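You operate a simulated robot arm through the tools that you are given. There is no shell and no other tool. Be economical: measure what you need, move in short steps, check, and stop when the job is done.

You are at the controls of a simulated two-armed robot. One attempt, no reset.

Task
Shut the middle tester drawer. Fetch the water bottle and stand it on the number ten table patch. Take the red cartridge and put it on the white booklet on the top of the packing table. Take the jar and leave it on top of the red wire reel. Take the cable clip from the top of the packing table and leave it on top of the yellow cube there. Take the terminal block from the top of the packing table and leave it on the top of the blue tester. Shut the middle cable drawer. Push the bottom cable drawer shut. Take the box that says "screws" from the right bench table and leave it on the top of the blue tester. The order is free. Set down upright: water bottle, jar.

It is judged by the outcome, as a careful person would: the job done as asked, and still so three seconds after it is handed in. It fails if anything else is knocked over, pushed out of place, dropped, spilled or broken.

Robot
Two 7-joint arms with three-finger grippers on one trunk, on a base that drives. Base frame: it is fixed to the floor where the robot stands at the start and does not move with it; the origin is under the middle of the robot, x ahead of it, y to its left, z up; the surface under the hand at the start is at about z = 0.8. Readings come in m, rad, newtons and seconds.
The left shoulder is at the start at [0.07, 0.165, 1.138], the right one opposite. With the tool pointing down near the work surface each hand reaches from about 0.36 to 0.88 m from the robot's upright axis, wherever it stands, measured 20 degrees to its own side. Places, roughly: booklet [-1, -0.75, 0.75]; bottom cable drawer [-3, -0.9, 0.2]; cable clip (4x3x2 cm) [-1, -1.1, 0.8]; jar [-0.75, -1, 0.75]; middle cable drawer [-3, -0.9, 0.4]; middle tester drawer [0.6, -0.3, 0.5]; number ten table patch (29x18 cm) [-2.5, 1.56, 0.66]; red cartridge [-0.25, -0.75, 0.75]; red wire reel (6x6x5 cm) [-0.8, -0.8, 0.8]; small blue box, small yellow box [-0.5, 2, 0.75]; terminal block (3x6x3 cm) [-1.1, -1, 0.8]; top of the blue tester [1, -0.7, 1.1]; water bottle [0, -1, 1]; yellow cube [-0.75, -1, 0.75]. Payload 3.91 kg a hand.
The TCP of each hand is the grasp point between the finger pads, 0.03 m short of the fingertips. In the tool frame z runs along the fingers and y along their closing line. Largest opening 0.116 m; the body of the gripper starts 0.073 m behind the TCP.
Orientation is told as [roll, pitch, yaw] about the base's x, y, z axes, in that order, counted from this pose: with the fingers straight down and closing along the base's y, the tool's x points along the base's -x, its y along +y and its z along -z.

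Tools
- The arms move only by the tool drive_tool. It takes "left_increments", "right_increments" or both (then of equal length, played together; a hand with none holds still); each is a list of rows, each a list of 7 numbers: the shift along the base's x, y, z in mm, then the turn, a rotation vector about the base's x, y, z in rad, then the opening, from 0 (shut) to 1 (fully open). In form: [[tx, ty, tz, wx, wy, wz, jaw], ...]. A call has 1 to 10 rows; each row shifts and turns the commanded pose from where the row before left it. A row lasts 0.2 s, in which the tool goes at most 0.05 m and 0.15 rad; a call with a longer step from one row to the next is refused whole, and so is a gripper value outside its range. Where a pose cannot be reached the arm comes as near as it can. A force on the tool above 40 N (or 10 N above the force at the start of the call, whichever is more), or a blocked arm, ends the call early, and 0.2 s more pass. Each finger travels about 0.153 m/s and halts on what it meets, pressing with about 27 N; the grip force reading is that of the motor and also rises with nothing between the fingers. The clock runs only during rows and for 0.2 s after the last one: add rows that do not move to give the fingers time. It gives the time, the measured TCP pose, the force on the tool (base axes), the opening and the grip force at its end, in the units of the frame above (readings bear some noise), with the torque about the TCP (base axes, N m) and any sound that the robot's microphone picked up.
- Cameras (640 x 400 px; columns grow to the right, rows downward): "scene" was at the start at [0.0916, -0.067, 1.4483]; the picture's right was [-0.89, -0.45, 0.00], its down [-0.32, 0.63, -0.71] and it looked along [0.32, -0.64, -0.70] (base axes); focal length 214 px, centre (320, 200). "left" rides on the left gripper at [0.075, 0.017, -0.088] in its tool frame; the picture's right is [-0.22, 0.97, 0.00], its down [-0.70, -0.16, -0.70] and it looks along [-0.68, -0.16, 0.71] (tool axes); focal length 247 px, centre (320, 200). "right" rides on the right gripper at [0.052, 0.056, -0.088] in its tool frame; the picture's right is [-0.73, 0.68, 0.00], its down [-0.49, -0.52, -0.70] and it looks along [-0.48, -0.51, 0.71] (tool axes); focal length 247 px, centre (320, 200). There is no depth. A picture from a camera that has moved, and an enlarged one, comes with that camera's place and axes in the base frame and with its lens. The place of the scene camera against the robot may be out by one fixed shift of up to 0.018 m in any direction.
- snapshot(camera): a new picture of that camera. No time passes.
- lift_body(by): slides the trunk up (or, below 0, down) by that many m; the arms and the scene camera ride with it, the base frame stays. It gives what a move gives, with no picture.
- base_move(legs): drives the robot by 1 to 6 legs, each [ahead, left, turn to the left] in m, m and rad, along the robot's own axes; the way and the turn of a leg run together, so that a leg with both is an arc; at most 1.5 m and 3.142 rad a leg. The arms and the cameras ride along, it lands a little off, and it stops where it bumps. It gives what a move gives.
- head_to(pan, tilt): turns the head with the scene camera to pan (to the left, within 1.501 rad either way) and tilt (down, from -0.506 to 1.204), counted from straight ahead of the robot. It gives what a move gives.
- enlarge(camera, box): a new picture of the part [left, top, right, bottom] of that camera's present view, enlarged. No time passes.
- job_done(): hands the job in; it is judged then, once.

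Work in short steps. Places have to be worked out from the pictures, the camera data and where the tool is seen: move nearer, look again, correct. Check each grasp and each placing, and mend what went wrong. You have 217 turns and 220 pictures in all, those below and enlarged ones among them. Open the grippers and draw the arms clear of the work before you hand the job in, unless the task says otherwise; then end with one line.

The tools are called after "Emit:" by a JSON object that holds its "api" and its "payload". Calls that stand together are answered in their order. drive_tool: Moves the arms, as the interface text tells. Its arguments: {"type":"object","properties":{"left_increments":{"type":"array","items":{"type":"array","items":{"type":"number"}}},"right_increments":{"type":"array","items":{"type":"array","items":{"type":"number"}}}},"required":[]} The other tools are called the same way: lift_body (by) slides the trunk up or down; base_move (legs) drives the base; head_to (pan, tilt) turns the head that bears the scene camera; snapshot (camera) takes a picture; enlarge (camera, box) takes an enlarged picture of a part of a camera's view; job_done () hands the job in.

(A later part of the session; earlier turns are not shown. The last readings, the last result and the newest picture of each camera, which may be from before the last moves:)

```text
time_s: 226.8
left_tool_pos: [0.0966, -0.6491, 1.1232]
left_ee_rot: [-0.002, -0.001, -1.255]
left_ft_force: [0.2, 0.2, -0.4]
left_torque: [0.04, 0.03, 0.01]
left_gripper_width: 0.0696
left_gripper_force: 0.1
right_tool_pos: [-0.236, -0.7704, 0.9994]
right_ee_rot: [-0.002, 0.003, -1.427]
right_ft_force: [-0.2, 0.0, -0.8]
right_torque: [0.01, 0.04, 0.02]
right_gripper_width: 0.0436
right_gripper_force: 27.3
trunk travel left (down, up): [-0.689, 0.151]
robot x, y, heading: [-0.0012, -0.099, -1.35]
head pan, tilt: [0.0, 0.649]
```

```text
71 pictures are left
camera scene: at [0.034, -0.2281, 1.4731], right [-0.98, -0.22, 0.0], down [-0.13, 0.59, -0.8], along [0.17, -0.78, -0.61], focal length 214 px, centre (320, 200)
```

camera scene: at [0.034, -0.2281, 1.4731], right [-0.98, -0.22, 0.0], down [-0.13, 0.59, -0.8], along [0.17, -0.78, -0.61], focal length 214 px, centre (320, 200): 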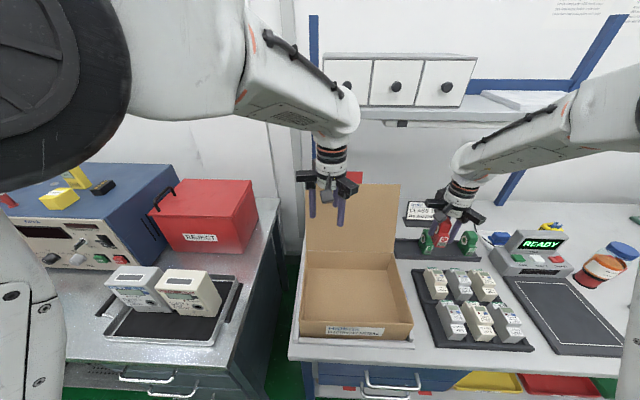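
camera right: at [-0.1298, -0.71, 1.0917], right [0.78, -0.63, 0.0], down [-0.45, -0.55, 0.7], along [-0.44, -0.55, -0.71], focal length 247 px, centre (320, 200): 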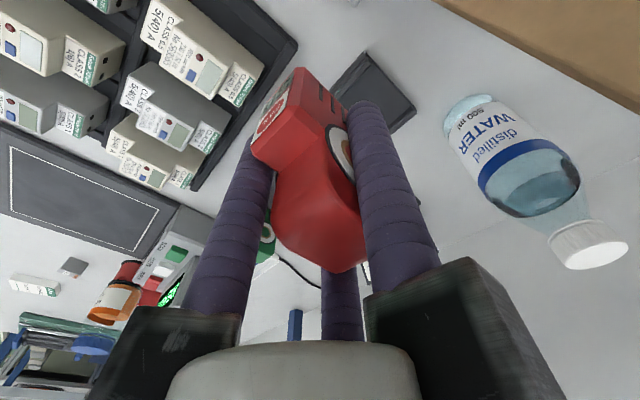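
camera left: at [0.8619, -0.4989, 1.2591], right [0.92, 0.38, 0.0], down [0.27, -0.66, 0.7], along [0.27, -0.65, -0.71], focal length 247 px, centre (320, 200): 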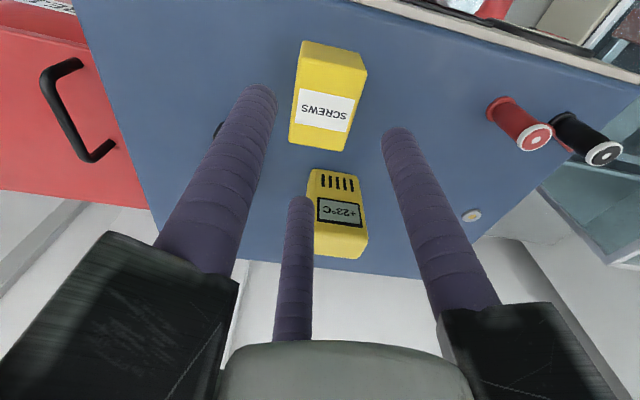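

Carton unchanged. I raise the hand and drive back/right to the booklet.

Emit:
{"api": "drive_tool", "payload": {"right_increments": [[-10, 0, 35, 0, 0, 0, 0.1], [-10, 0, 35, 0, 0, 0, 0.1], [0, 0, 0, 0, 0, 0, 0.1]]}}

Emit:
{"api": "base_move", "payload": {"legs": [[-0.22, 0, 0], [0, -0.75, 0]]}}

Emit:
{"api": "snapshot", "payload": {"camera": "right"}}

Emit:
{"api": "snapshot", "payload": {"camera": "scene"}}

```text
time_s: 227.6
left_tool_pos: [0.0957, -0.6493, 1.1237]
left_ee_rot: [-0.001, 0.0, -1.255]
left_ft_force: [-0.4, 0.1, 0.8]
left_torque: [-0.01, 0.0, -0.01]
left_gripper_width: 0.0696
left_gripper_force: 0.0
right_tool_pos: [-0.2599, -0.7761, 1.0712]
right_ee_rot: [-0.002, 0.0, -1.431]
right_ft_force: [-0.2, 0.9, -0.4]
right_torque: [0.03, -0.02, 0.0]
right_gripper_width: 0.0437
right_gripper_force: 27.3
trunk travel left (down, up): [-0.689, 0.151]
robot x, y, heading: [0.0016, -0.0995, -1.351]
head pan, tilt: [0.0, 0.649]
```

```text
time_s: 232.8
left_tool_pos: [-0.6724, -0.5947, 1.1234]
left_ee_rot: [0.001, -0.002, -1.266]
left_ft_force: [0.4, -0.3, 0.5]
left_torque: [-0.02, 0.0, 0.01]
left_gripper_width: 0.0697
left_gripper_force: 0.0
right_tool_pos: [-1.028, -0.7195, 1.0707]
right_ee_rot: [-0.003, 0.0, -1.438]
right_ft_force: [-0.6, 0.0, -1.8]
right_torque: [0.0, 0.02, -0.01]
right_gripper_width: 0.0433
right_gripper_force: 26.9
trunk travel left (down, up): [-0.689, 0.151]
robot x, y, heading: [-0.7644, -0.0462, -1.362]
head pan, tilt: [0.0, 0.649]
```

```text
70 pictures are left
camera right: at [-0.9802, -0.6608, 1.1605], right [0.77, -0.64, 0.0], down [-0.45, -0.55, 0.7], along [-0.45, -0.54, -0.71], focal length 247 px, centre (320, 200)
```

right: 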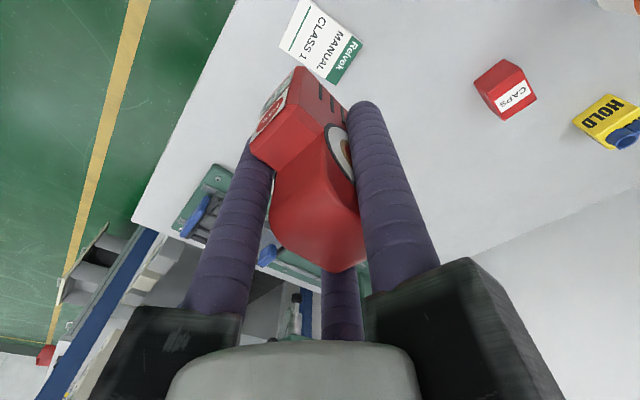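

```text
69 pictures are left
camera scene: at [-0.7308, -0.1751, 1.4732], right [-0.98, -0.21, 0.0], down [-0.12, 0.59, -0.8], along [0.16, -0.78, -0.6], focal length 214 px, centre (320, 200)
```

scene: 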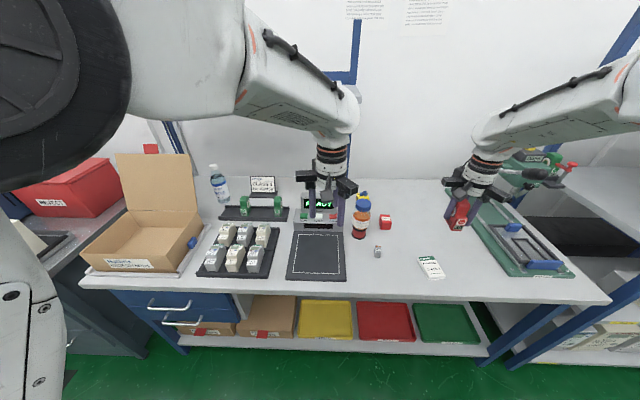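

The hand is right above the booklet (-1.027,-0.718). Lower the cartridge in steps.

Emit:
{"api": "drive_tool", "payload": {"right_increments": [[0, 0, -40, 0, 0, 0, 0.1], [0, 0, -40, 0, 0, 0, 0.1], [0, 0, -40, 0, 0, 0, 0.1], [-3, 0, -40, 0, 0, 0, 0.1], [-2, 0, -15, 0, 0, 0, 0.1], [0, 0, 0, 0, 0, 0, 0.1]]}}

Emit:
{"api": "snapshot", "payload": {"camera": "right"}}

Emit:
{"api": "enlarge", "payload": {"camera": "scene", "box": [380, 180, 510, 290]}}

```text
time_s: 234.2
left_tool_pos: [-0.6736, -0.5973, 1.1239]
left_ee_rot: [-0.002, -0.001, -1.265]
left_ft_force: [-0.2, 0.6, -0.4]
left_torque: [0.0, -0.02, -0.01]
left_gripper_width: 0.0696
left_gripper_force: 0.0
right_tool_pos: [-1.0348, -0.7174, 0.8983]
right_ee_rot: [-0.002, 0.0, -1.439]
right_ft_force: [0.6, -0.1, -1.1]
right_torque: [-0.08, 0.04, -0.03]
right_gripper_width: 0.0435
right_gripper_force: 27.2
trunk travel left (down, up): [-0.689, 0.151]
robot x, y, heading: [-0.7649, -0.0465, -1.36]
head pan, tilt: [0.0, 0.649]
```

```text
68 pictures are left
camera right: at [-0.9852, -0.6596, 0.9866], right [0.77, -0.64, 0.0], down [-0.45, -0.55, 0.7], along [-0.45, -0.54, -0.71], focal length 247 px, centre (320, 200)
```

right: 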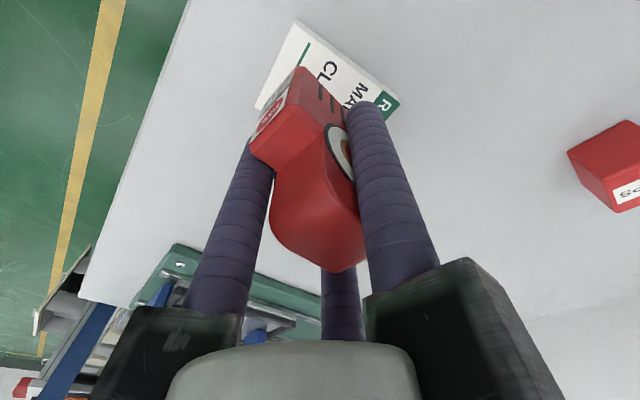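

```text
3.64 times, centred on (445, 235) of scene
camera zoom: at [-0.7308, -0.175, 1.4733], right [-0.98, -0.21, 0.0], down [-0.12, 0.59, -0.8], along [0.16, -0.78, -0.6], focal length 780 px, centre (-134, 73)
```

zoom: 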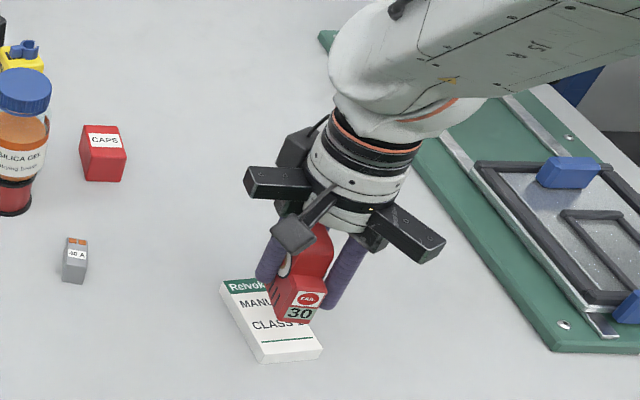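

Projection shows the cartridge lands within ~1 cm of the booklet's centre; I shift (+6,+4) mm and lower to contact.

Emit:
{"api": "drive_tool", "payload": {"right_increments": [[6, 4, -15, 0, 0, 0, 0.1], [0, 0, -10, 0, 0, 0, 0.1], [0, 0, -4, 0, 0, 0, 0.1], [0, 0, -3, 0, 0, 0, 0.1], [0, 0, 0, 0, 0, 0, 0.1]]}}

Emit:
{"api": "enlarge", "payload": {"camera": "scene", "box": [380, 180, 510, 290]}}

```text
time_s: 235.4
left_tool_pos: [-0.6737, -0.5963, 1.1229]
left_ee_rot: [0.001, -0.002, -1.267]
left_ft_force: [-0.4, 0.5, 0.7]
left_torque: [0.02, 0.01, 0.01]
left_gripper_width: 0.0696
left_gripper_force: 0.2
right_tool_pos: [-1.0284, -0.7154, 0.8647]
right_ee_rot: [-0.003, -0.001, -1.439]
right_ft_force: [-0.5, -0.3, -0.6]
right_torque: [0.0, -0.03, 0.01]
right_gripper_width: 0.0434
right_gripper_force: 26.7
trunk travel left (down, up): [-0.689, 0.151]
robot x, y, heading: [-0.7634, -0.047, -1.363]
head pan, tilt: [0.0, 0.649]
```

```text
3.64 times, centred on (445, 235) of scene
camera zoom: at [-0.7311, -0.1752, 1.4732], right [-0.98, -0.21, 0.0], down [-0.12, 0.59, -0.8], along [0.16, -0.78, -0.6], focal length 780 px, centre (-134, 73)
```

zoom: 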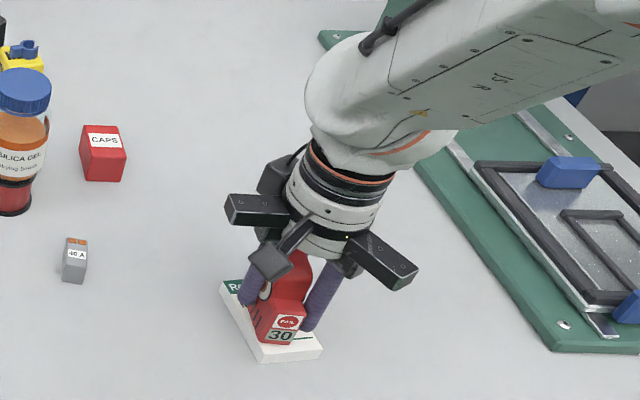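

Well over the booklet. A few mm more to contact.

Emit:
{"api": "drive_tool", "payload": {"right_increments": [[0, 0, -2, 0, 0, 0, 0.1], [0, 0, -2, 0, 0, 0, 0.1], [0, 0, -2, 0, 0, 0, 0.1], [0, 0, 0, 0, 0, 0, 0.1]]}}

```text
time_s: 236.4
left_tool_pos: [-0.6713, -0.5961, 1.1256]
left_ee_rot: [-0.002, -0.003, -1.264]
left_ft_force: [0.0, 0.6, -0.8]
left_torque: [0.03, -0.03, -0.02]
left_gripper_width: 0.0696
left_gripper_force: 0.1
right_tool_pos: [-1.0263, -0.716, 0.8618]
right_ee_rot: [-0.004, -0.004, -1.439]
right_ft_force: [-2.1, -7.2, 24.1]
right_torque: [0.18, 0.06, 0.12]
right_gripper_width: 0.0434
right_gripper_force: 26.9
trunk travel left (down, up): [-0.689, 0.151]
robot x, y, heading: [-0.7659, -0.0454, -1.36]
head pan, tilt: [0.0, 0.649]
```

Contact. Relieve 3 mm, open, rise.

Emit:
{"api": "drive_tool", "payload": {"right_increments": [[0, 0, 3, 0, 0, 0, 0.1], [0, 0, 0, 0, 0, 0, 0.45], [0, 0, 0, 0, 0, 0, 0.65], [0, 0, 0, 0, 0, 0, 0.75], [0, 0, 30, 0, 0, 0, 0.75], [0, 0, 40, 0, 0, 0, 0.75], [0, 0, 40, 0, 0, 0, 0.75], [0, 0, 40, 0, 0, 0, 0.75]]}}

Emit:
{"api": "enlarge", "payload": {"camera": "scene", "box": [380, 180, 510, 290]}}

```text
time_s: 238.2
left_tool_pos: [-0.6731, -0.5952, 1.1251]
left_ee_rot: [-0.001, -0.004, -1.264]
left_ft_force: [0.6, -0.1, -1.1]
left_torque: [-0.04, 0.0, 0.04]
left_gripper_width: 0.0697
left_gripper_force: 0.0
right_tool_pos: [-1.0276, -0.7127, 1.0116]
right_ee_rot: [-0.003, 0.001, -1.439]
right_ft_force: [0.2, 0.6, 0.8]
right_torque: [-0.03, 0.01, 0.02]
right_gripper_width: 0.0872
right_gripper_force: 0.1
trunk travel left (down, up): [-0.689, 0.151]
robot x, y, heading: [-0.7632, -0.0468, -1.362]
head pan, tilt: [0.0, 0.649]
```

```text
3.64 times, centred on (445, 235) of scene
camera zoom: at [-0.7305, -0.1731, 1.4734], right [-0.98, -0.21, 0.0], down [-0.13, 0.59, -0.8], along [0.16, -0.78, -0.6], focal length 780 px, centre (-134, 73)
```

zoom: 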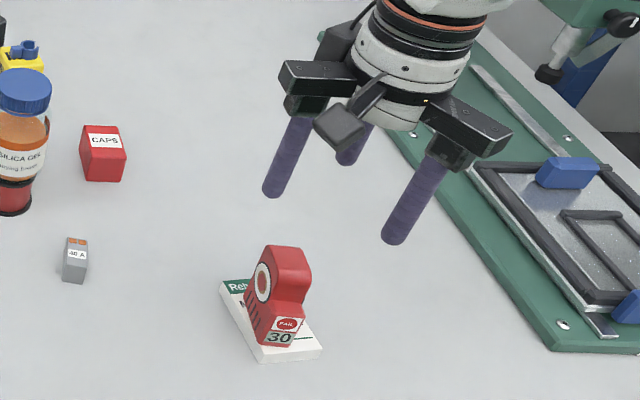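

The cartridge stands on the booklet. Next the bottle at about (-0.068,-0.955). I raise both hands and drive back to that end of the table.

Emit:
{"api": "drive_tool", "payload": {"left_increments": [[0, 10, 20, 0, 0, 0, 0.6], [0, 10, 25, 0, 0, 0, 0.6], [0, 10, 25, 0, 0, 0, 0.6]], "right_increments": [[0, 0, 25, 0, 0, 0, 1], [0, 0, 25, 0, 0, 0, 1], [0, 0, 15, 0, 0, 0, 1]]}}

Emit:
{"api": "base_move", "payload": {"legs": [[0, 0.74, 0], [0.2, 0, 0]]}}

Emit:
{"api": "snapshot", "payload": {"camera": "right"}}

Emit:
{"api": "snapshot", "payload": {"camera": "scene"}}

```text
time_s: 239.0
left_tool_pos: [-0.6736, -0.565, 1.194]
left_ee_rot: [0.0, -0.001, -1.266]
left_ft_force: [-0.7, -0.2, 0.3]
left_torque: [-0.05, 0.01, -0.01]
left_gripper_width: 0.0695
left_gripper_force: 0.0
right_tool_pos: [-1.0279, -0.7156, 1.0751]
right_ee_rot: [-0.003, 0.001, -1.439]
right_ft_force: [-0.3, 0.3, 0.1]
right_torque: [0.01, -0.02, 0.0]
right_gripper_width: 0.1161
right_gripper_force: 0.1
trunk travel left (down, up): [-0.689, 0.151]
robot x, y, heading: [-0.763, -0.0458, -1.363]
head pan, tilt: [0.0, 0.649]
```

```text
time_s: 244.2
left_tool_pos: [0.0983, -0.6055, 1.1943]
left_ee_rot: [-0.001, -0.001, -1.261]
left_ft_force: [0.0, -0.6, 0.4]
left_torque: [0.0, 0.05, 0.01]
left_gripper_width: 0.0694
left_gripper_force: 0.1
right_tool_pos: [-0.2578, -0.7574, 1.0761]
right_ee_rot: [-0.002, 0.0, -1.433]
right_ft_force: [0.0, -0.5, -0.7]
right_torque: [0.01, 0.02, 0.0]
right_gripper_width: 0.1159
right_gripper_force: 0.2
trunk travel left (down, up): [-0.689, 0.151]
robot x, y, heading: [0.0029, -0.0895, -1.354]
head pan, tilt: [0.0, 0.649]
```

```text
64 pictures are left
camera right: at [-0.209, -0.6985, 1.1643], right [0.77, -0.63, 0.0], down [-0.45, -0.55, 0.7], along [-0.44, -0.54, -0.71], focal length 247 px, centre (320, 200)
```

right: 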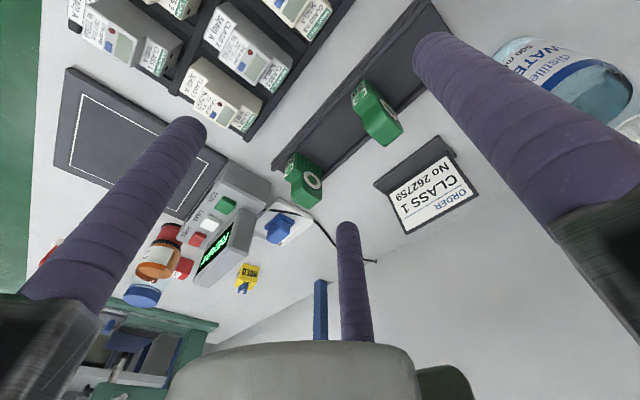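

```text
63 pictures are left
camera scene: at [0.0382, -0.2149, 1.4734], right [-0.98, -0.21, 0.0], down [-0.13, 0.59, -0.8], along [0.17, -0.78, -0.6], focal length 214 px, centre (320, 200)
```

scene: 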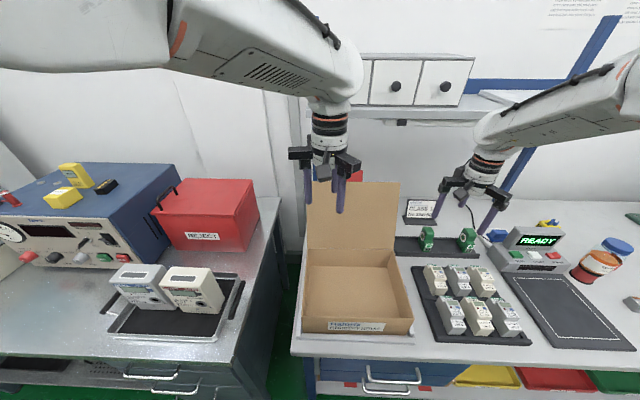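

Base forward 0.06, then bring the right hand to the start point (-0.165,-0.836) at z≈0.93.

Emit:
{"api": "base_move", "payload": {"legs": [[0.06, 0, 0]]}}

Emit:
{"api": "drive_tool", "payload": {"right_increments": [[10, -5, -36, 0, 0, 0, 1], [20, -5, -36, 0, 0, 0, 1], [25, -5, -36, 0, 0, 0, 1], [25, -5, -36, 0, 0, 0, 1], [0, 0, 0, 0, 0, 0, 1]]}}

Emit:
{"api": "snapshot", "payload": {"camera": "right"}}

Emit:
{"api": "snapshot", "payload": {"camera": "scene"}}

```text
time_s: 245.2
left_tool_pos: [0.1114, -0.6597, 1.196]
left_ee_rot: [-0.003, -0.005, -1.26]
left_ft_force: [0.8, 0.2, 1.0]
left_torque: [-0.03, 0.0, -0.02]
left_gripper_width: 0.0694
left_gripper_force: 0.0
right_tool_pos: [-0.2455, -0.8122, 1.0775]
right_ee_rot: [-0.001, -0.005, -1.434]
right_ft_force: [-0.6, -0.3, 0.6]
right_torque: [-0.04, -0.01, 0.01]
right_gripper_width: 0.1161
right_gripper_force: 0.1
trunk travel left (down, up): [-0.689, 0.151]
robot x, y, heading: [0.0159, -0.1438, -1.355]
head pan, tilt: [0.0, 0.649]
```

```text
time_s: 246.4
left_tool_pos: [0.1114, -0.6635, 1.1946]
left_ee_rot: [-0.003, -0.003, -1.26]
left_ft_force: [0.0, -0.8, -0.3]
left_torque: [0.0, 0.01, 0.01]
left_gripper_width: 0.0696
left_gripper_force: 0.0
right_tool_pos: [-0.1663, -0.8381, 0.9313]
right_ee_rot: [-0.004, -0.003, -1.435]
right_ft_force: [0.6, 0.6, -0.2]
right_torque: [-0.01, -0.03, -0.04]
right_gripper_width: 0.1157
right_gripper_force: 0.0
trunk travel left (down, up): [-0.689, 0.151]
robot x, y, heading: [0.0189, -0.1451, -1.358]
head pan, tilt: [0.0, 0.649]
```

```text
62 pictures are left
camera right: at [-0.1184, -0.7788, 1.0204], right [0.77, -0.63, 0.0], down [-0.45, -0.55, 0.7], along [-0.44, -0.54, -0.71], focal length 247 px, centre (320, 200)
```

right: 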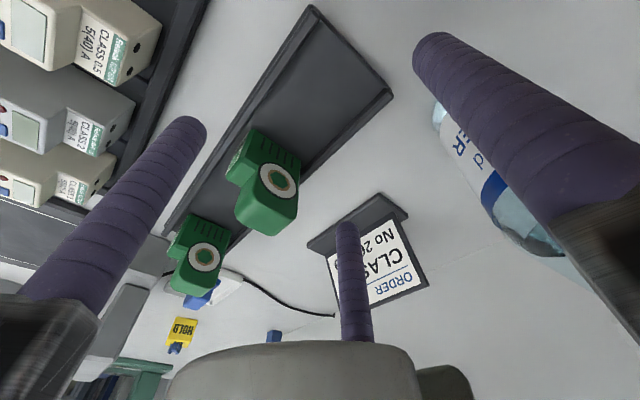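

```text
61 pictures are left
camera scene: at [0.0504, -0.2733, 1.4733], right [-0.98, -0.21, 0.0], down [-0.13, 0.59, -0.8], along [0.17, -0.78, -0.6], focal length 214 px, centre (320, 200)
```

scene: 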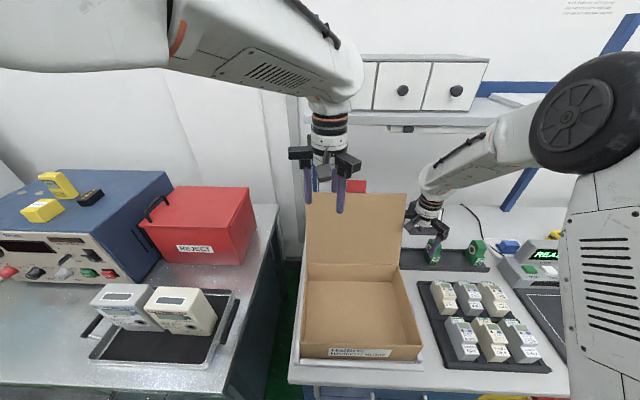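

Bottle axis ≈(-0.070,-0.94). I approach along the finger gap direction, halfway first, slightly raised to z 0.935.

Emit:
{"api": "drive_tool", "payload": {"right_increments": [[13, 0, 4, 0, 0, 0, 1], [18, -23, 0, 0, 0, 0, 1], [18, -23, 0, 0, 0, 0, 1], [0, 0, 0, 0, 0, 0, 1]]}}

Emit:
{"api": "snapshot", "payload": {"camera": "right"}}

Emit:
{"api": "enlarge", "payload": {"camera": "scene", "box": [370, 160, 490, 270]}}

```text
time_s: 247.4
left_tool_pos: [0.1099, -0.6627, 1.1937]
left_ee_rot: [-0.002, -0.003, -1.259]
left_ft_force: [0.6, -0.4, -0.1]
left_torque: [-0.02, 0.01, -0.02]
left_gripper_width: 0.0698
left_gripper_force: 0.0
right_tool_pos: [-0.1142, -0.8815, 0.9369]
right_ee_rot: [-0.003, 0.001, -1.436]
right_ft_force: [-2.1, 1.0, -0.8]
right_torque: [-0.08, -0.22, 0.03]
right_gripper_width: 0.1158
right_gripper_force: 0.0
trunk travel left (down, up): [-0.689, 0.151]
robot x, y, heading: [0.0166, -0.1472, -1.354]
head pan, tilt: [0.0, 0.649]
```

```text
60 pictures are left
camera right: at [-0.0665, -0.8235, 1.027], right [0.77, -0.63, 0.0], down [-0.45, -0.55, 0.7], along [-0.44, -0.54, -0.71], focal length 247 px, centre (320, 200)
```

right: 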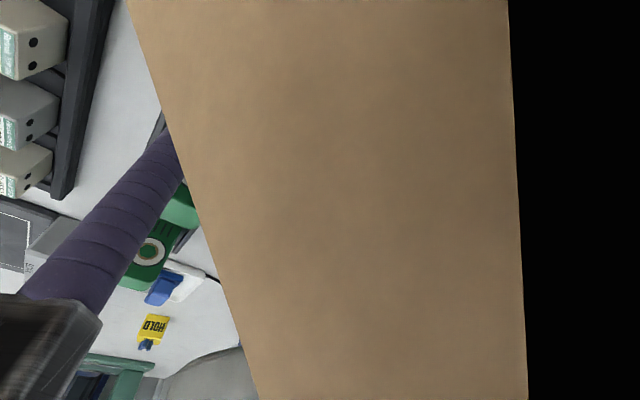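

```text
3.64 times, centred on (430, 215) of scene
camera zoom: at [0.0504, -0.273, 1.4734], right [-0.98, -0.21, 0.0], down [-0.13, 0.59, -0.8], along [0.17, -0.78, -0.6], focal length 780 px, centre (-80, 146)
```

zoom: 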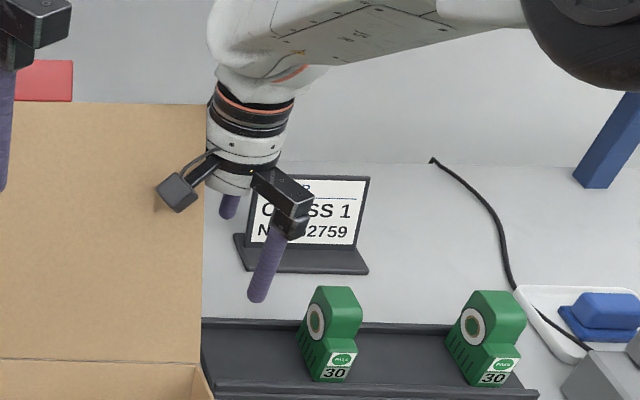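

The gripper's camera is touching the carton flap (2 N). I back out along the same path right away.

Emit:
{"api": "drive_tool", "payload": {"right_increments": [[-18, 14, 0, 0, 0, 0, 1], [-30, 10, 0, 0, 0, 0, 1], [-40, 10, 0, 0, 0, 0, 1], [-30, 0, 20, 0, 0, 0, 1], [0, 0, 0, 0, 0, 0, 1]]}}

Emit:
{"api": "snapshot", "payload": {"camera": "scene"}}

Emit:
{"api": "snapshot", "payload": {"camera": "right"}}

```text
time_s: 248.6
left_tool_pos: [0.1127, -0.6641, 1.1927]
left_ee_rot: [-0.001, -0.001, -1.261]
left_ft_force: [0.1, -0.2, -0.6]
left_torque: [0.04, 0.03, 0.02]
left_gripper_width: 0.0697
left_gripper_force: 0.1
right_tool_pos: [-0.2344, -0.8512, 0.9543]
right_ee_rot: [-0.003, 0.0, -1.436]
right_ft_force: [0.8, -0.6, -1.1]
right_torque: [0.01, 0.03, 0.04]
right_gripper_width: 0.1162
right_gripper_force: 0.0
trunk travel left (down, up): [-0.689, 0.151]
robot x, y, heading: [0.0178, -0.1458, -1.357]
head pan, tilt: [0.0, 0.649]
```

```text
58 pictures are left
camera scene: at [0.0516, -0.2746, 1.4731], right [-0.98, -0.21, 0.0], down [-0.13, 0.59, -0.8], along [0.17, -0.78, -0.61], focal length 214 px, centre (320, 200)
```

scene: 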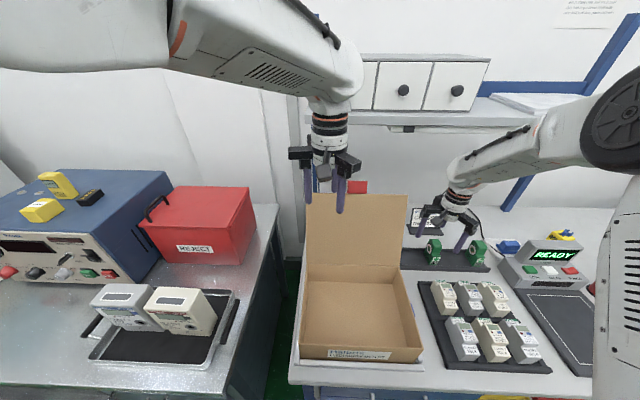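

```text
57 pictures are left
camera right: at [-0.1864, -0.7912, 1.0441], right [0.77, -0.63, 0.0], down [-0.45, -0.55, 0.7], along [-0.44, -0.54, -0.71], focal length 247 px, centre (320, 200)
```

right: 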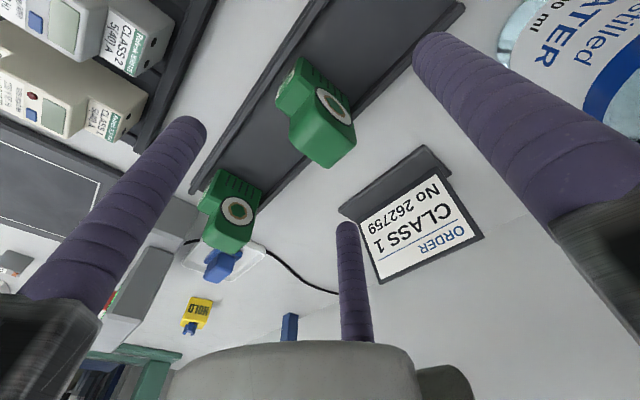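

Carton unchanged. New plan: rotate the hand so the finger gap faces +x, go to y=-0.94 on the right, then slide straight in +x behind the flap.

Emit:
{"api": "drive_tool", "payload": {"right_increments": [[1, -13, -2, 0, 0, 0.13, 1], [1, -13, -2, 0, 0, 0.13, 1], [1, -13, -2, 0, 0, 0.13, 1], [1, -13, -2, 0, 0, 0.13, 1], [1, -13, -3, 0, 0, 0.13, 1], [1, -12, -3, 0, 0, 0.13, 1], [1, -12, -3, 0, 0, 0.13, 1], [0, 0, 0, 0, 0, 0, 1]]}}

Emit:
{"api": "snapshot", "payload": {"camera": "right"}}

Emit:
{"api": "snapshot", "payload": {"camera": "scene"}}

```text
time_s: 250.4
left_tool_pos: [0.1115, -0.6631, 1.1939]
left_ee_rot: [-0.003, -0.002, -1.26]
left_ft_force: [0.7, -1.2, 0.0]
left_torque: [0.02, 0.0, 0.0]
left_gripper_width: 0.0695
left_gripper_force: 0.0
right_tool_pos: [-0.2258, -0.9363, 0.9367]
right_ee_rot: [-0.003, 0.0, -0.521]
right_ft_force: [-0.1, 0.1, 0.9]
right_torque: [-0.01, -0.01, 0.01]
right_gripper_width: 0.1161
right_gripper_force: 0.1
trunk travel left (down, up): [-0.689, 0.151]
robot x, y, heading: [0.018, -0.1483, -1.362]
head pan, tilt: [0.0, 0.649]
```

```text
56 pictures are left
camera right: at [-0.2436, -0.8622, 1.0267], right [0.97, 0.23, 0.0], down [0.16, -0.69, 0.7], along [0.16, -0.68, -0.71], focal length 247 px, centre (320, 200)
```

right: 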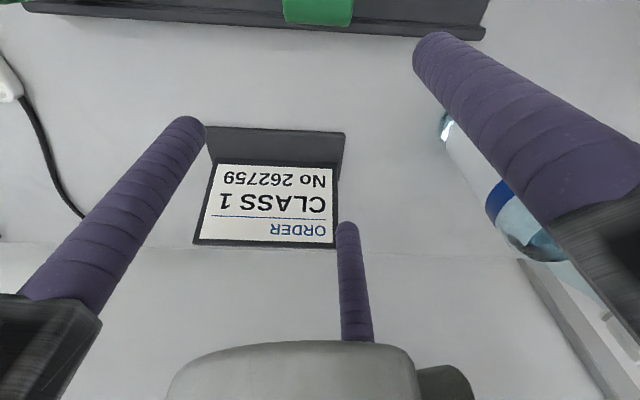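

```text
55 pictures are left
camera scene: at [0.051, -0.2736, 1.4733], right [-0.98, -0.21, 0.0], down [-0.13, 0.59, -0.8], along [0.17, -0.78, -0.6], focal length 214 px, centre (320, 200)
```

scene: 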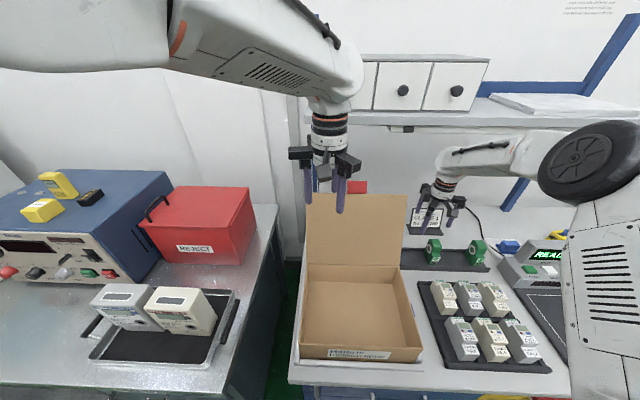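

Bottle axis refined to ≈(-0.075,-0.925). I rotate a bit further and start from (-0.21,-0.965), then slide in along (+0.95,+0.31).

Emit:
{"api": "drive_tool", "payload": {"right_increments": [[5, -15, 5, 0, 0, 0.135, 1], [6, -14, 4, 0, 0, 0.135, 1], [20, 6, 0, 0, 0, 0, 1], [20, 6, 0, 0, 0, 0, 1], [0, 0, 0, 0, 0, 0, 1]]}}

Emit:
{"api": "snapshot", "payload": {"camera": "right"}}

Emit:
{"api": "enlarge", "payload": {"camera": "scene", "box": [340, 150, 500, 270]}}

```text
time_s: 251.6
left_tool_pos: [0.1105, -0.6632, 1.1938]
left_ee_rot: [0.0, -0.001, -1.262]
left_ft_force: [0.0, 0.3, 0.4]
left_torque: [0.02, -0.01, -0.01]
left_gripper_width: 0.0697
left_gripper_force: 0.0
right_tool_pos: [-0.1754, -0.9529, 0.9468]
right_ee_rot: [-0.001, 0.0, -0.255]
right_ft_force: [-0.8, -0.2, -0.1]
right_torque: [0.0, -0.03, 0.0]
right_gripper_width: 0.1158
right_gripper_force: 0.1
trunk travel left (down, up): [-0.689, 0.151]
robot x, y, heading: [0.0195, -0.1475, -1.353]
head pan, tilt: [0.0, 0.649]
```

```text
54 pictures are left
camera right: at [-0.2121, -0.8857, 1.0363], right [0.88, 0.47, 0.0], down [0.34, -0.63, 0.7], along [0.33, -0.62, -0.71], focal length 247 px, centre (320, 200)
```

right: 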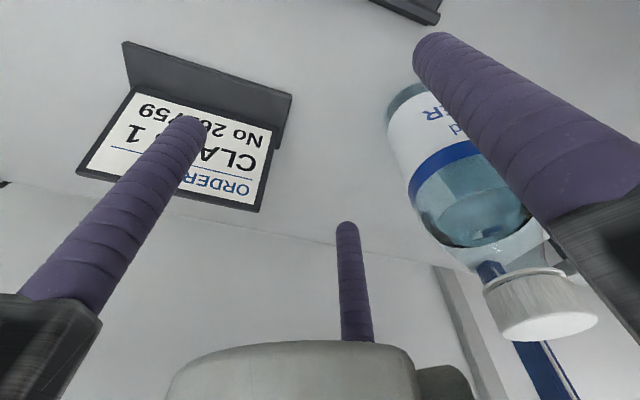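

```text
3.33 times, centred on (420, 210) of scene
camera zoom: at [0.05, -0.2745, 1.4732], right [-0.98, -0.21, 0.0], down [-0.13, 0.59, -0.8], along [0.17, -0.78, -0.6], focal length 715 px, centre (-13, 167)
```

zoom: 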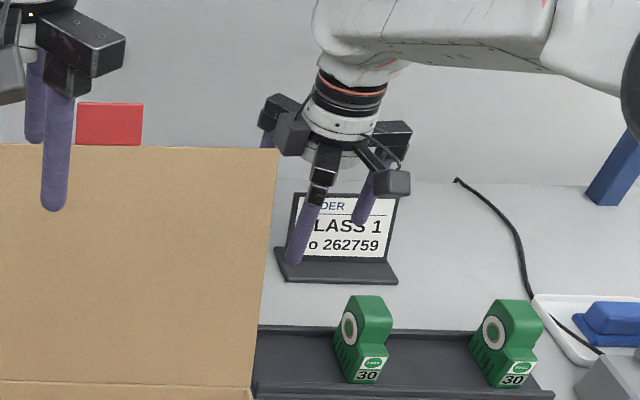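

Cap ≈(-0.078,-0.934,0.99), axis ≈(-0.08,-0.93). I advance in along (0.975,0.22) in small steps.

Emit:
{"api": "drive_tool", "payload": {"right_increments": [[16, 4, 0, 0, 0, 0, 1], [16, 4, 0, 0, 0, 0, 1], [16, 4, 0, 0, 0, 0, 1], [0, 0, 0, 0, 0, 0, 1]]}}

Emit:
{"api": "snapshot", "payload": {"camera": "right"}}

```text
time_s: 252.6
left_tool_pos: [0.1106, -0.6639, 1.1938]
left_ee_rot: [0.0, -0.003, -1.261]
left_ft_force: [-0.1, 0.5, 0.2]
left_torque: [0.0, -0.01, 0.03]
left_gripper_width: 0.0693
left_gripper_force: 0.0
right_tool_pos: [-0.1289, -0.9396, 0.9488]
right_ee_rot: [-0.002, 0.001, -0.255]
right_ft_force: [1.3, -0.2, 0.2]
right_torque: [0.0, 0.0, -0.04]
right_gripper_width: 0.1164
right_gripper_force: 0.1
trunk travel left (down, up): [-0.689, 0.151]
robot x, y, heading: [0.0195, -0.1438, -1.354]
head pan, tilt: [0.0, 0.649]
```

```text
52 pictures are left
camera right: at [-0.1657, -0.8731, 1.0363], right [0.88, 0.47, 0.0], down [0.34, -0.63, 0.7], along [0.33, -0.62, -0.71], focal length 247 px, centre (320, 200)
```

right: 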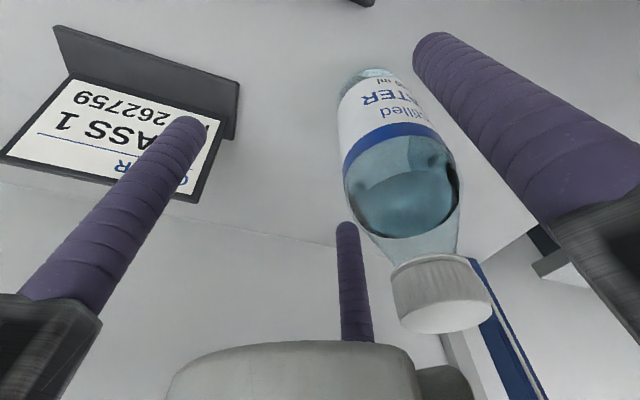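

Bottle sits nicely between the fingers. Continue to the centre (-0.083,-0.929).

Emit:
{"api": "drive_tool", "payload": {"right_increments": [[16, 4, 0, 0, 0, 0, 1], [16, 4, 0, 0, 0, 0, 1], [13, 3, -5, 0, 0, 0, 1], [0, 0, 0, 0, 0, 0, 1]]}}

Emit:
{"api": "snapshot", "payload": {"camera": "right"}}

Emit:
{"api": "enlarge", "payload": {"camera": "scene", "box": [340, 150, 500, 270]}}

```text
time_s: 253.6
left_tool_pos: [0.1109, -0.6643, 1.1938]
left_ee_rot: [-0.001, -0.003, -1.261]
left_ft_force: [0.4, 1.0, 0.2]
left_torque: [0.01, -0.02, 0.01]
left_gripper_width: 0.0695
left_gripper_force: 0.0
right_tool_pos: [-0.0835, -0.9293, 0.9445]
right_ee_rot: [-0.002, -0.001, -0.254]
right_ft_force: [0.3, 0.5, -0.3]
right_torque: [-0.01, 0.0, 0.0]
right_gripper_width: 0.1159
right_gripper_force: 0.0
trunk travel left (down, up): [-0.689, 0.151]
robot x, y, heading: [0.0196, -0.1489, -1.357]
head pan, tilt: [0.0, 0.649]
```

```text
51 pictures are left
camera right: at [-0.1206, -0.8623, 1.0336], right [0.88, 0.47, 0.0], down [0.34, -0.63, 0.7], along [0.33, -0.62, -0.71], focal length 247 px, centre (320, 200)
```

right: 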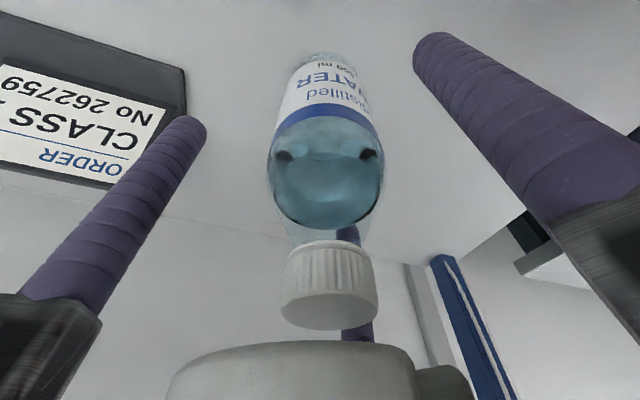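

```text
3.33 times, centred on (420, 210) of scene
camera zoom: at [0.0506, -0.2741, 1.4732], right [-0.98, -0.21, 0.0], down [-0.13, 0.59, -0.8], along [0.17, -0.78, -0.6], focal length 715 px, centre (-13, 167)
```

zoom: 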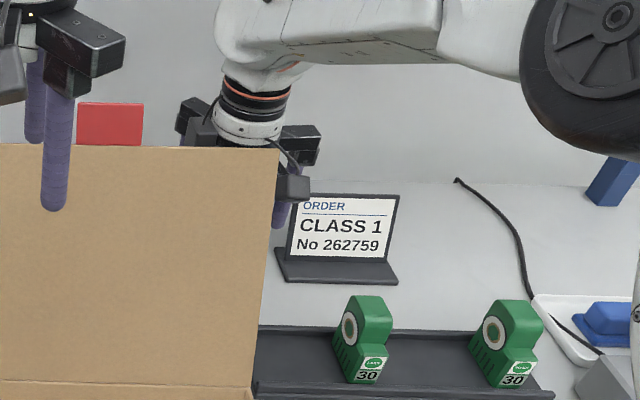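

Bottle is centred between all fingers. I lower 9 mm and close.

Emit:
{"api": "drive_tool", "payload": {"right_increments": [[0, 0, -5, 0, 0, 0, 1], [0, 0, -4, 0, 0, 0, 1], [0, 0, 0, 0, 0, 0, 0.75], [0, 0, 0, 0, 0, 0, 0.5], [0, 0, 0, 0, 0, 0, 0.3], [0, 0, 0, 0, 0, 0, 0.3]]}}

Emit:
{"api": "snapshot", "payload": {"camera": "right"}}

```text
time_s: 255.0
left_tool_pos: [0.111, -0.6623, 1.193]
left_ee_rot: [-0.002, -0.002, -1.261]
left_ft_force: [0.3, 0.9, -0.2]
left_torque: [0.01, 0.0, 0.0]
left_gripper_width: 0.0696
left_gripper_force: 0.0
right_tool_pos: [-0.0824, -0.9318, 0.9352]
right_ee_rot: [-0.002, 0.0, -0.256]
right_ft_force: [-0.2, -4.3, 4.9]
right_torque: [-0.29, 0.1, 0.06]
right_gripper_width: 0.0649
right_gripper_force: 27.4
trunk travel left (down, up): [-0.689, 0.151]
robot x, y, heading: [0.0176, -0.1465, -1.357]
head pan, tilt: [0.0, 0.649]
```

```text
49 pictures are left
camera right: at [-0.1195, -0.8637, 1.0238], right [0.88, 0.47, 0.0], down [0.34, -0.63, 0.7], along [0.33, -0.62, -0.71], focal length 247 px, centre (320, 200)
```

right: 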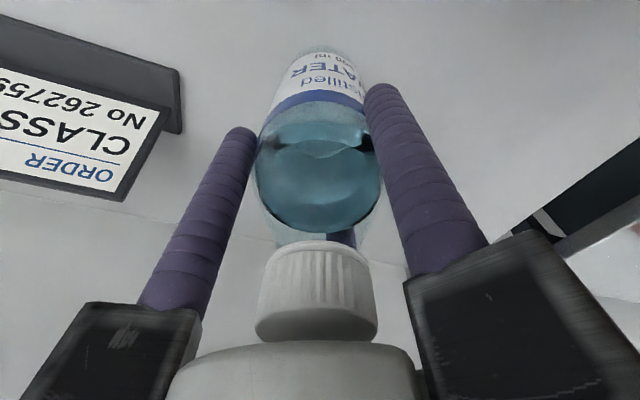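

Gripped at 6.5 cm. Lift 40 mm slowly.

Emit:
{"api": "drive_tool", "payload": {"right_increments": [[0, 0, 8, 0, 0, 0, 0.3], [0, 0, 12, 0, 0, 0, 0.3], [0, 0, 20, 0, 0, 0, 0.3], [0, 0, 0, 0, 0, 0, 0.3]]}}

Emit:
{"api": "snapshot", "payload": {"camera": "right"}}

```text
time_s: 256.0
left_tool_pos: [0.1109, -0.6646, 1.1931]
left_ee_rot: [-0.001, -0.001, -1.26]
left_ft_force: [-0.1, 0.1, 0.3]
left_torque: [0.01, -0.02, -0.01]
left_gripper_width: 0.0697
left_gripper_force: 0.0
right_tool_pos: [-0.0831, -0.9326, 0.9697]
right_ee_rot: [0.002, 0.003, -0.253]
right_ft_force: [0.1, 0.0, -4.8]
right_torque: [-0.01, 0.02, 0.0]
right_gripper_width: 0.0647
right_gripper_force: 27.0
trunk travel left (down, up): [-0.689, 0.151]
robot x, y, heading: [0.018, -0.1469, -1.358]
head pan, tilt: [0.0, 0.649]
```

```text
48 pictures are left
camera right: at [-0.1194, -0.865, 1.0589], right [0.88, 0.48, 0.0], down [0.34, -0.63, 0.7], along [0.33, -0.61, -0.72], focal length 247 px, centre (320, 200)
```

right: 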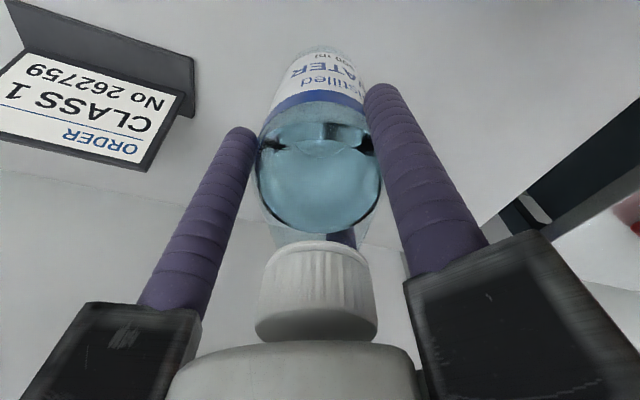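

Bottle is hanging free (4.8 N). I retreat −x past the flap edge, then toward me, then raise.

Emit:
{"api": "drive_tool", "payload": {"right_increments": [[-40, -5, 0, 0, 0, 0, 0.3], [-43, 0, 0, 0, 0, 0, 0.3], [0, 38, 0, 0, 0, 0, 0.3], [0, 38, 0, 0, 0, 0, 0.3], [0, 30, 10, 0, 0, 0, 0.3], [0, 0, 40, 0, 0, 0, 0.3], [-10, 0, 40, 0, 0, 0, 0.3], [-20, 0, 30, 0, 0, 0, 0.3], [0, 0, 0, 0, 0, 0, 0.3]]}}

Emit:
{"api": "snapshot", "payload": {"camera": "scene"}}

```text
time_s: 258.0
left_tool_pos: [0.1124, -0.6644, 1.1935]
left_ee_rot: [-0.002, -0.001, -1.26]
left_ft_force: [0.7, -0.5, 0.3]
left_torque: [-0.03, 0.0, -0.02]
left_gripper_width: 0.0696
left_gripper_force: 0.1
right_tool_pos: [-0.1949, -0.8301, 1.0928]
right_ee_rot: [-0.002, -0.002, -0.254]
right_ft_force: [0.2, -0.7, -4.9]
right_torque: [0.02, 0.02, 0.0]
right_gripper_width: 0.0645
right_gripper_force: 27.3
trunk travel left (down, up): [-0.689, 0.151]
robot x, y, heading: [0.0161, -0.1488, -1.366]
head pan, tilt: [0.0, 0.649]
```

```text
47 pictures are left
camera scene: at [0.0515, -0.2754, 1.4731], right [-0.98, -0.21, 0.0], down [-0.13, 0.59, -0.8], along [0.17, -0.78, -0.61], focal length 214 px, centre (320, 200)
```

scene: 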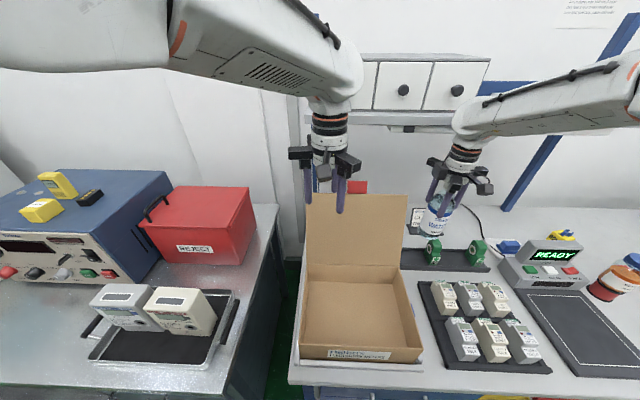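

Everything intact. I back away, turn toward the benches, and drive over to the left bench.

Emit:
{"api": "drive_tool", "payload": {"right_increments": [[-25, 10, 0, 0, 0, 0, 0.3], [-25, 10, 0, 0, 0, 0, 0.3]]}}

Emit:
{"api": "base_move", "payload": {"legs": [[-0.6, 0, 0], [0, 0, 3.0], [0, 1.2, 0], [0, 1.1, 0]]}}

Emit:
{"api": "snapshot", "payload": {"camera": "scene"}}

```text
time_s: 258.6
left_tool_pos: [0.1098, -0.6625, 1.1943]
left_ee_rot: [-0.001, -0.002, -1.26]
left_ft_force: [0.5, 0.2, -0.8]
left_torque: [0.02, 0.02, -0.03]
left_gripper_width: 0.0694
left_gripper_force: 0.0
right_tool_pos: [-0.2479, -0.8093, 1.0908]
right_ee_rot: [-0.002, -0.001, -0.255]
right_ft_force: [0.7, 0.1, -4.7]
right_torque: [0.03, 0.04, 0.01]
right_gripper_width: 0.0646
right_gripper_force: 27.1
trunk travel left (down, up): [-0.689, 0.151]
robot x, y, heading: [0.0151, -0.1429, -1.359]
head pan, tilt: [0.0, 0.649]
```

```text
time_s: 279.8
left_tool_pos: [-2.3795, 0.8509, 1.1925]
left_ee_rot: [0.0, -0.003, 1.744]
left_ft_force: [-0.1, -0.7, 0.4]
left_torque: [-0.01, 0.02, 0.03]
left_gripper_width: 0.0694
left_gripper_force: 0.1
right_tool_pos: [-2.0078, 0.9466, 1.0913]
right_ee_rot: [-0.003, 0.001, 2.75]
right_ft_force: [0.0, -0.3, -5.7]
right_torque: [-0.01, 0.02, 0.02]
right_gripper_width: 0.0644
right_gripper_force: 27.0
trunk travel left (down, up): [-0.689, 0.151]
robot x, y, heading: [-2.359, 0.322, 1.651]
head pan, tilt: [0.0, 0.649]
```

```text
46 pictures are left
camera scene: at [-2.3651, 0.4681, 1.4732], right [1.0, 0.07, 0.0], down [0.04, -0.6, -0.8], along [-0.06, 0.79, -0.61], focal length 214 px, centre (320, 200)
```

scene: 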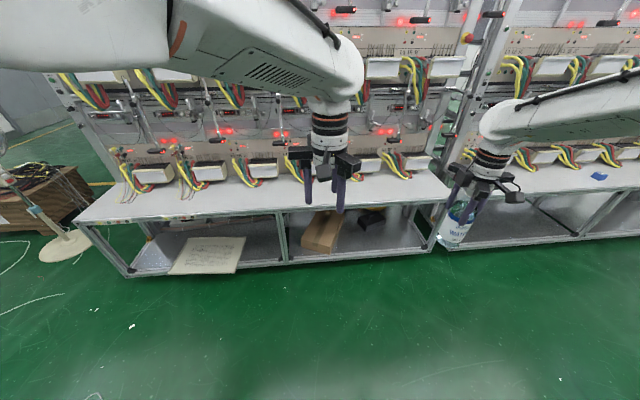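

I zoom in on the bench top to find the number 10 patch.

Emit:
{"api": "enlarge", "payload": {"camera": "scene", "box": [90, 140, 450, 260]}}

Emit:
{"api": "snapshot", "payload": {"camera": "left"}}

```text
1.78 times, centred on (270, 200) of scene
camera zoom: at [-2.3651, 0.4681, 1.4732], right [1.0, 0.07, 0.0], down [0.04, -0.6, -0.8], along [-0.06, 0.79, -0.61], focal length 381 px, centre (409, 200)
```

zoom: 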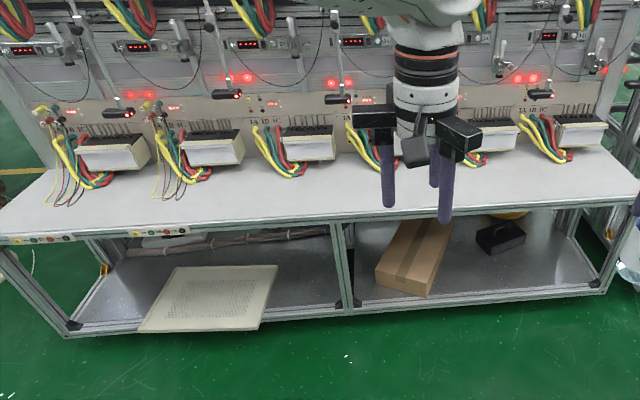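

```text
44 pictures are left
camera left: at [-2.3873, 0.7731, 1.2808], right [-1.0, 0.05, 0.0], down [0.04, 0.71, 0.7], along [0.04, 0.7, -0.71], focal length 247 px, centre (320, 200)
```

left: 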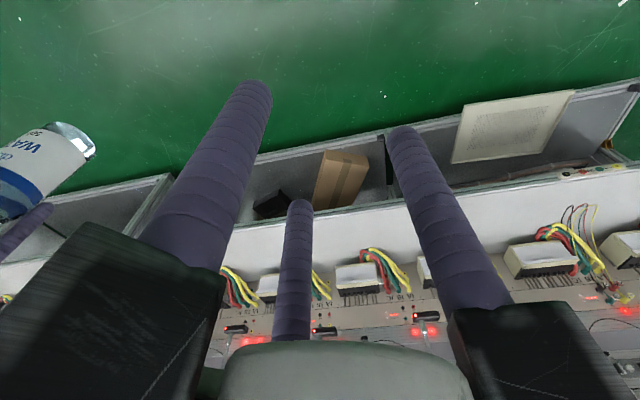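

No painted patches; stations are numbered probably. I zoom in on the station near x=-2.5 for labels.

Emit:
{"api": "enlarge", "payload": {"camera": "left", "box": [220, 200, 440, 340]}}

Emit:
{"api": "enlarge", "payload": {"camera": "left", "box": [440, 140, 640, 340]}}

```text
2.86 times, centred on (330, 270) of left
camera zoom: at [-2.3873, 0.7731, 1.2808], right [-1.0, 0.05, 0.0], down [0.04, 0.71, 0.7], along [0.04, 0.7, -0.71], focal length 706 px, centre (291, 0)
```

zoom: 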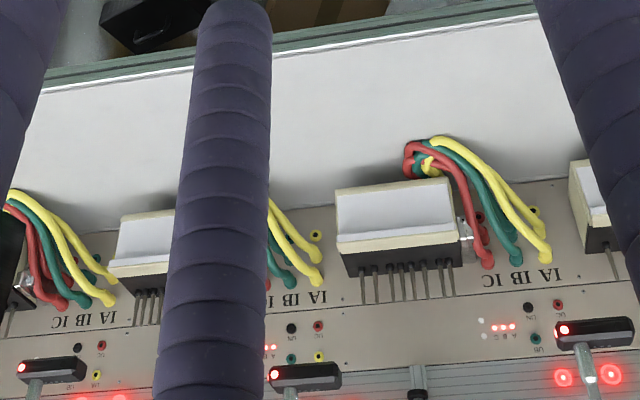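

```text
2.00 times, centred on (540, 240) of left
camera zoom: at [-2.3873, 0.7731, 1.2808], right [-1.0, 0.05, 0.0], down [0.04, 0.71, 0.7], along [0.04, 0.7, -0.71], focal length 494 px, centre (-120, 120)
```

zoom: 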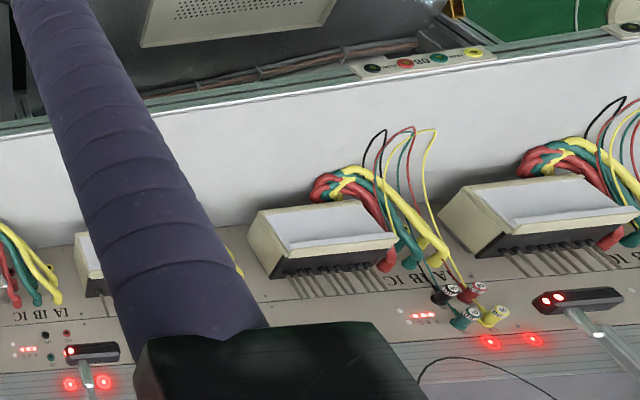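

No printed numbers, but the 4th lower station at x≈-2.5 (number 10 if 7–12 run left to right) matches the given place (-2.5,1.56). I drive so the bottle gets near it.

Emit:
{"api": "base_move", "payload": {"legs": [[0, 0.44, 0], [0.45, 0, 0]]}}

Emit:
{"api": "lift_body", "payload": {"by": -0.15}}

Emit:
{"api": "snapshot", "payload": {"camera": "scene"}}

Emit:
{"api": "snapshot", "payload": {"camera": "right"}}

```text
time_s: 284.8
left_tool_pos: [-2.8524, 1.2701, 1.1942]
left_ee_rot: [0.0, -0.001, 1.743]
left_ft_force: [0.0, -1.1, 0.9]
left_torque: [0.02, 0.02, -0.03]
left_gripper_width: 0.0695
left_gripper_force: 0.0
right_tool_pos: [-2.477, 1.3667, 1.092]
right_ee_rot: [-0.001, 0.0, 2.749]
right_ft_force: [-0.6, 0.5, -5.6]
right_torque: [0.0, 0.0, 0.0]
right_gripper_width: 0.0641
right_gripper_force: 26.9
trunk travel left (down, up): [-0.689, 0.151]
robot x, y, heading: [-2.8292, 0.7469, 1.648]
head pan, tilt: [0.0, 0.649]
```

```text
time_s: 286.5
left_tool_pos: [-2.8536, 1.2708, 1.044]
left_ee_rot: [-0.001, -0.002, 1.743]
left_ft_force: [0.8, 0.4, 0.1]
left_torque: [0.0, -0.02, 0.01]
left_gripper_width: 0.0695
left_gripper_force: 0.1
right_tool_pos: [-2.4782, 1.3662, 0.9429]
right_ee_rot: [-0.002, 0.0, 2.749]
right_ft_force: [0.1, -0.1, -6.4]
right_torque: [-0.04, 0.0, 0.03]
right_gripper_width: 0.0647
right_gripper_force: 26.6
trunk travel left (down, up): [-0.539, 0.301]
robot x, y, heading: [-2.8305, 0.7442, 1.646]
head pan, tilt: [0.0, 0.649]
```

```text
41 pictures are left
camera scene: at [-2.8359, 0.8884, 1.3233], right [1.0, 0.07, 0.0], down [0.04, -0.6, -0.8], along [-0.06, 0.79, -0.6], focal length 214 px, centre (320, 200)
```

scene: 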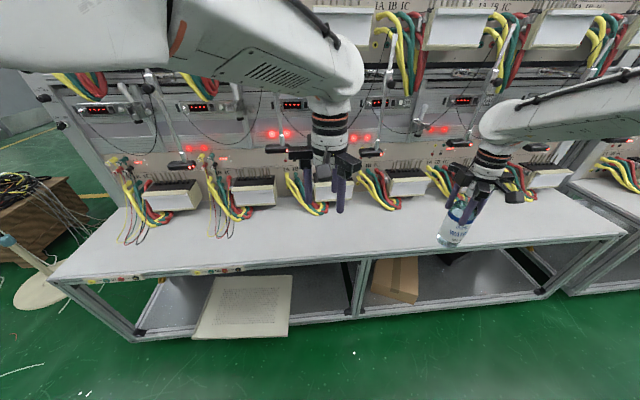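

```text
40 pictures are left
camera right: at [-2.4513, 1.2939, 1.0308], right [-0.94, -0.35, 0.0], down [-0.25, 0.67, 0.7], along [-0.24, 0.66, -0.71], focal length 247 px, centre (320, 200)
```

right: 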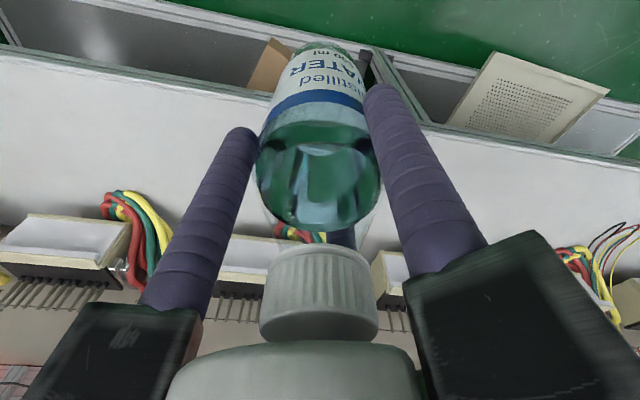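

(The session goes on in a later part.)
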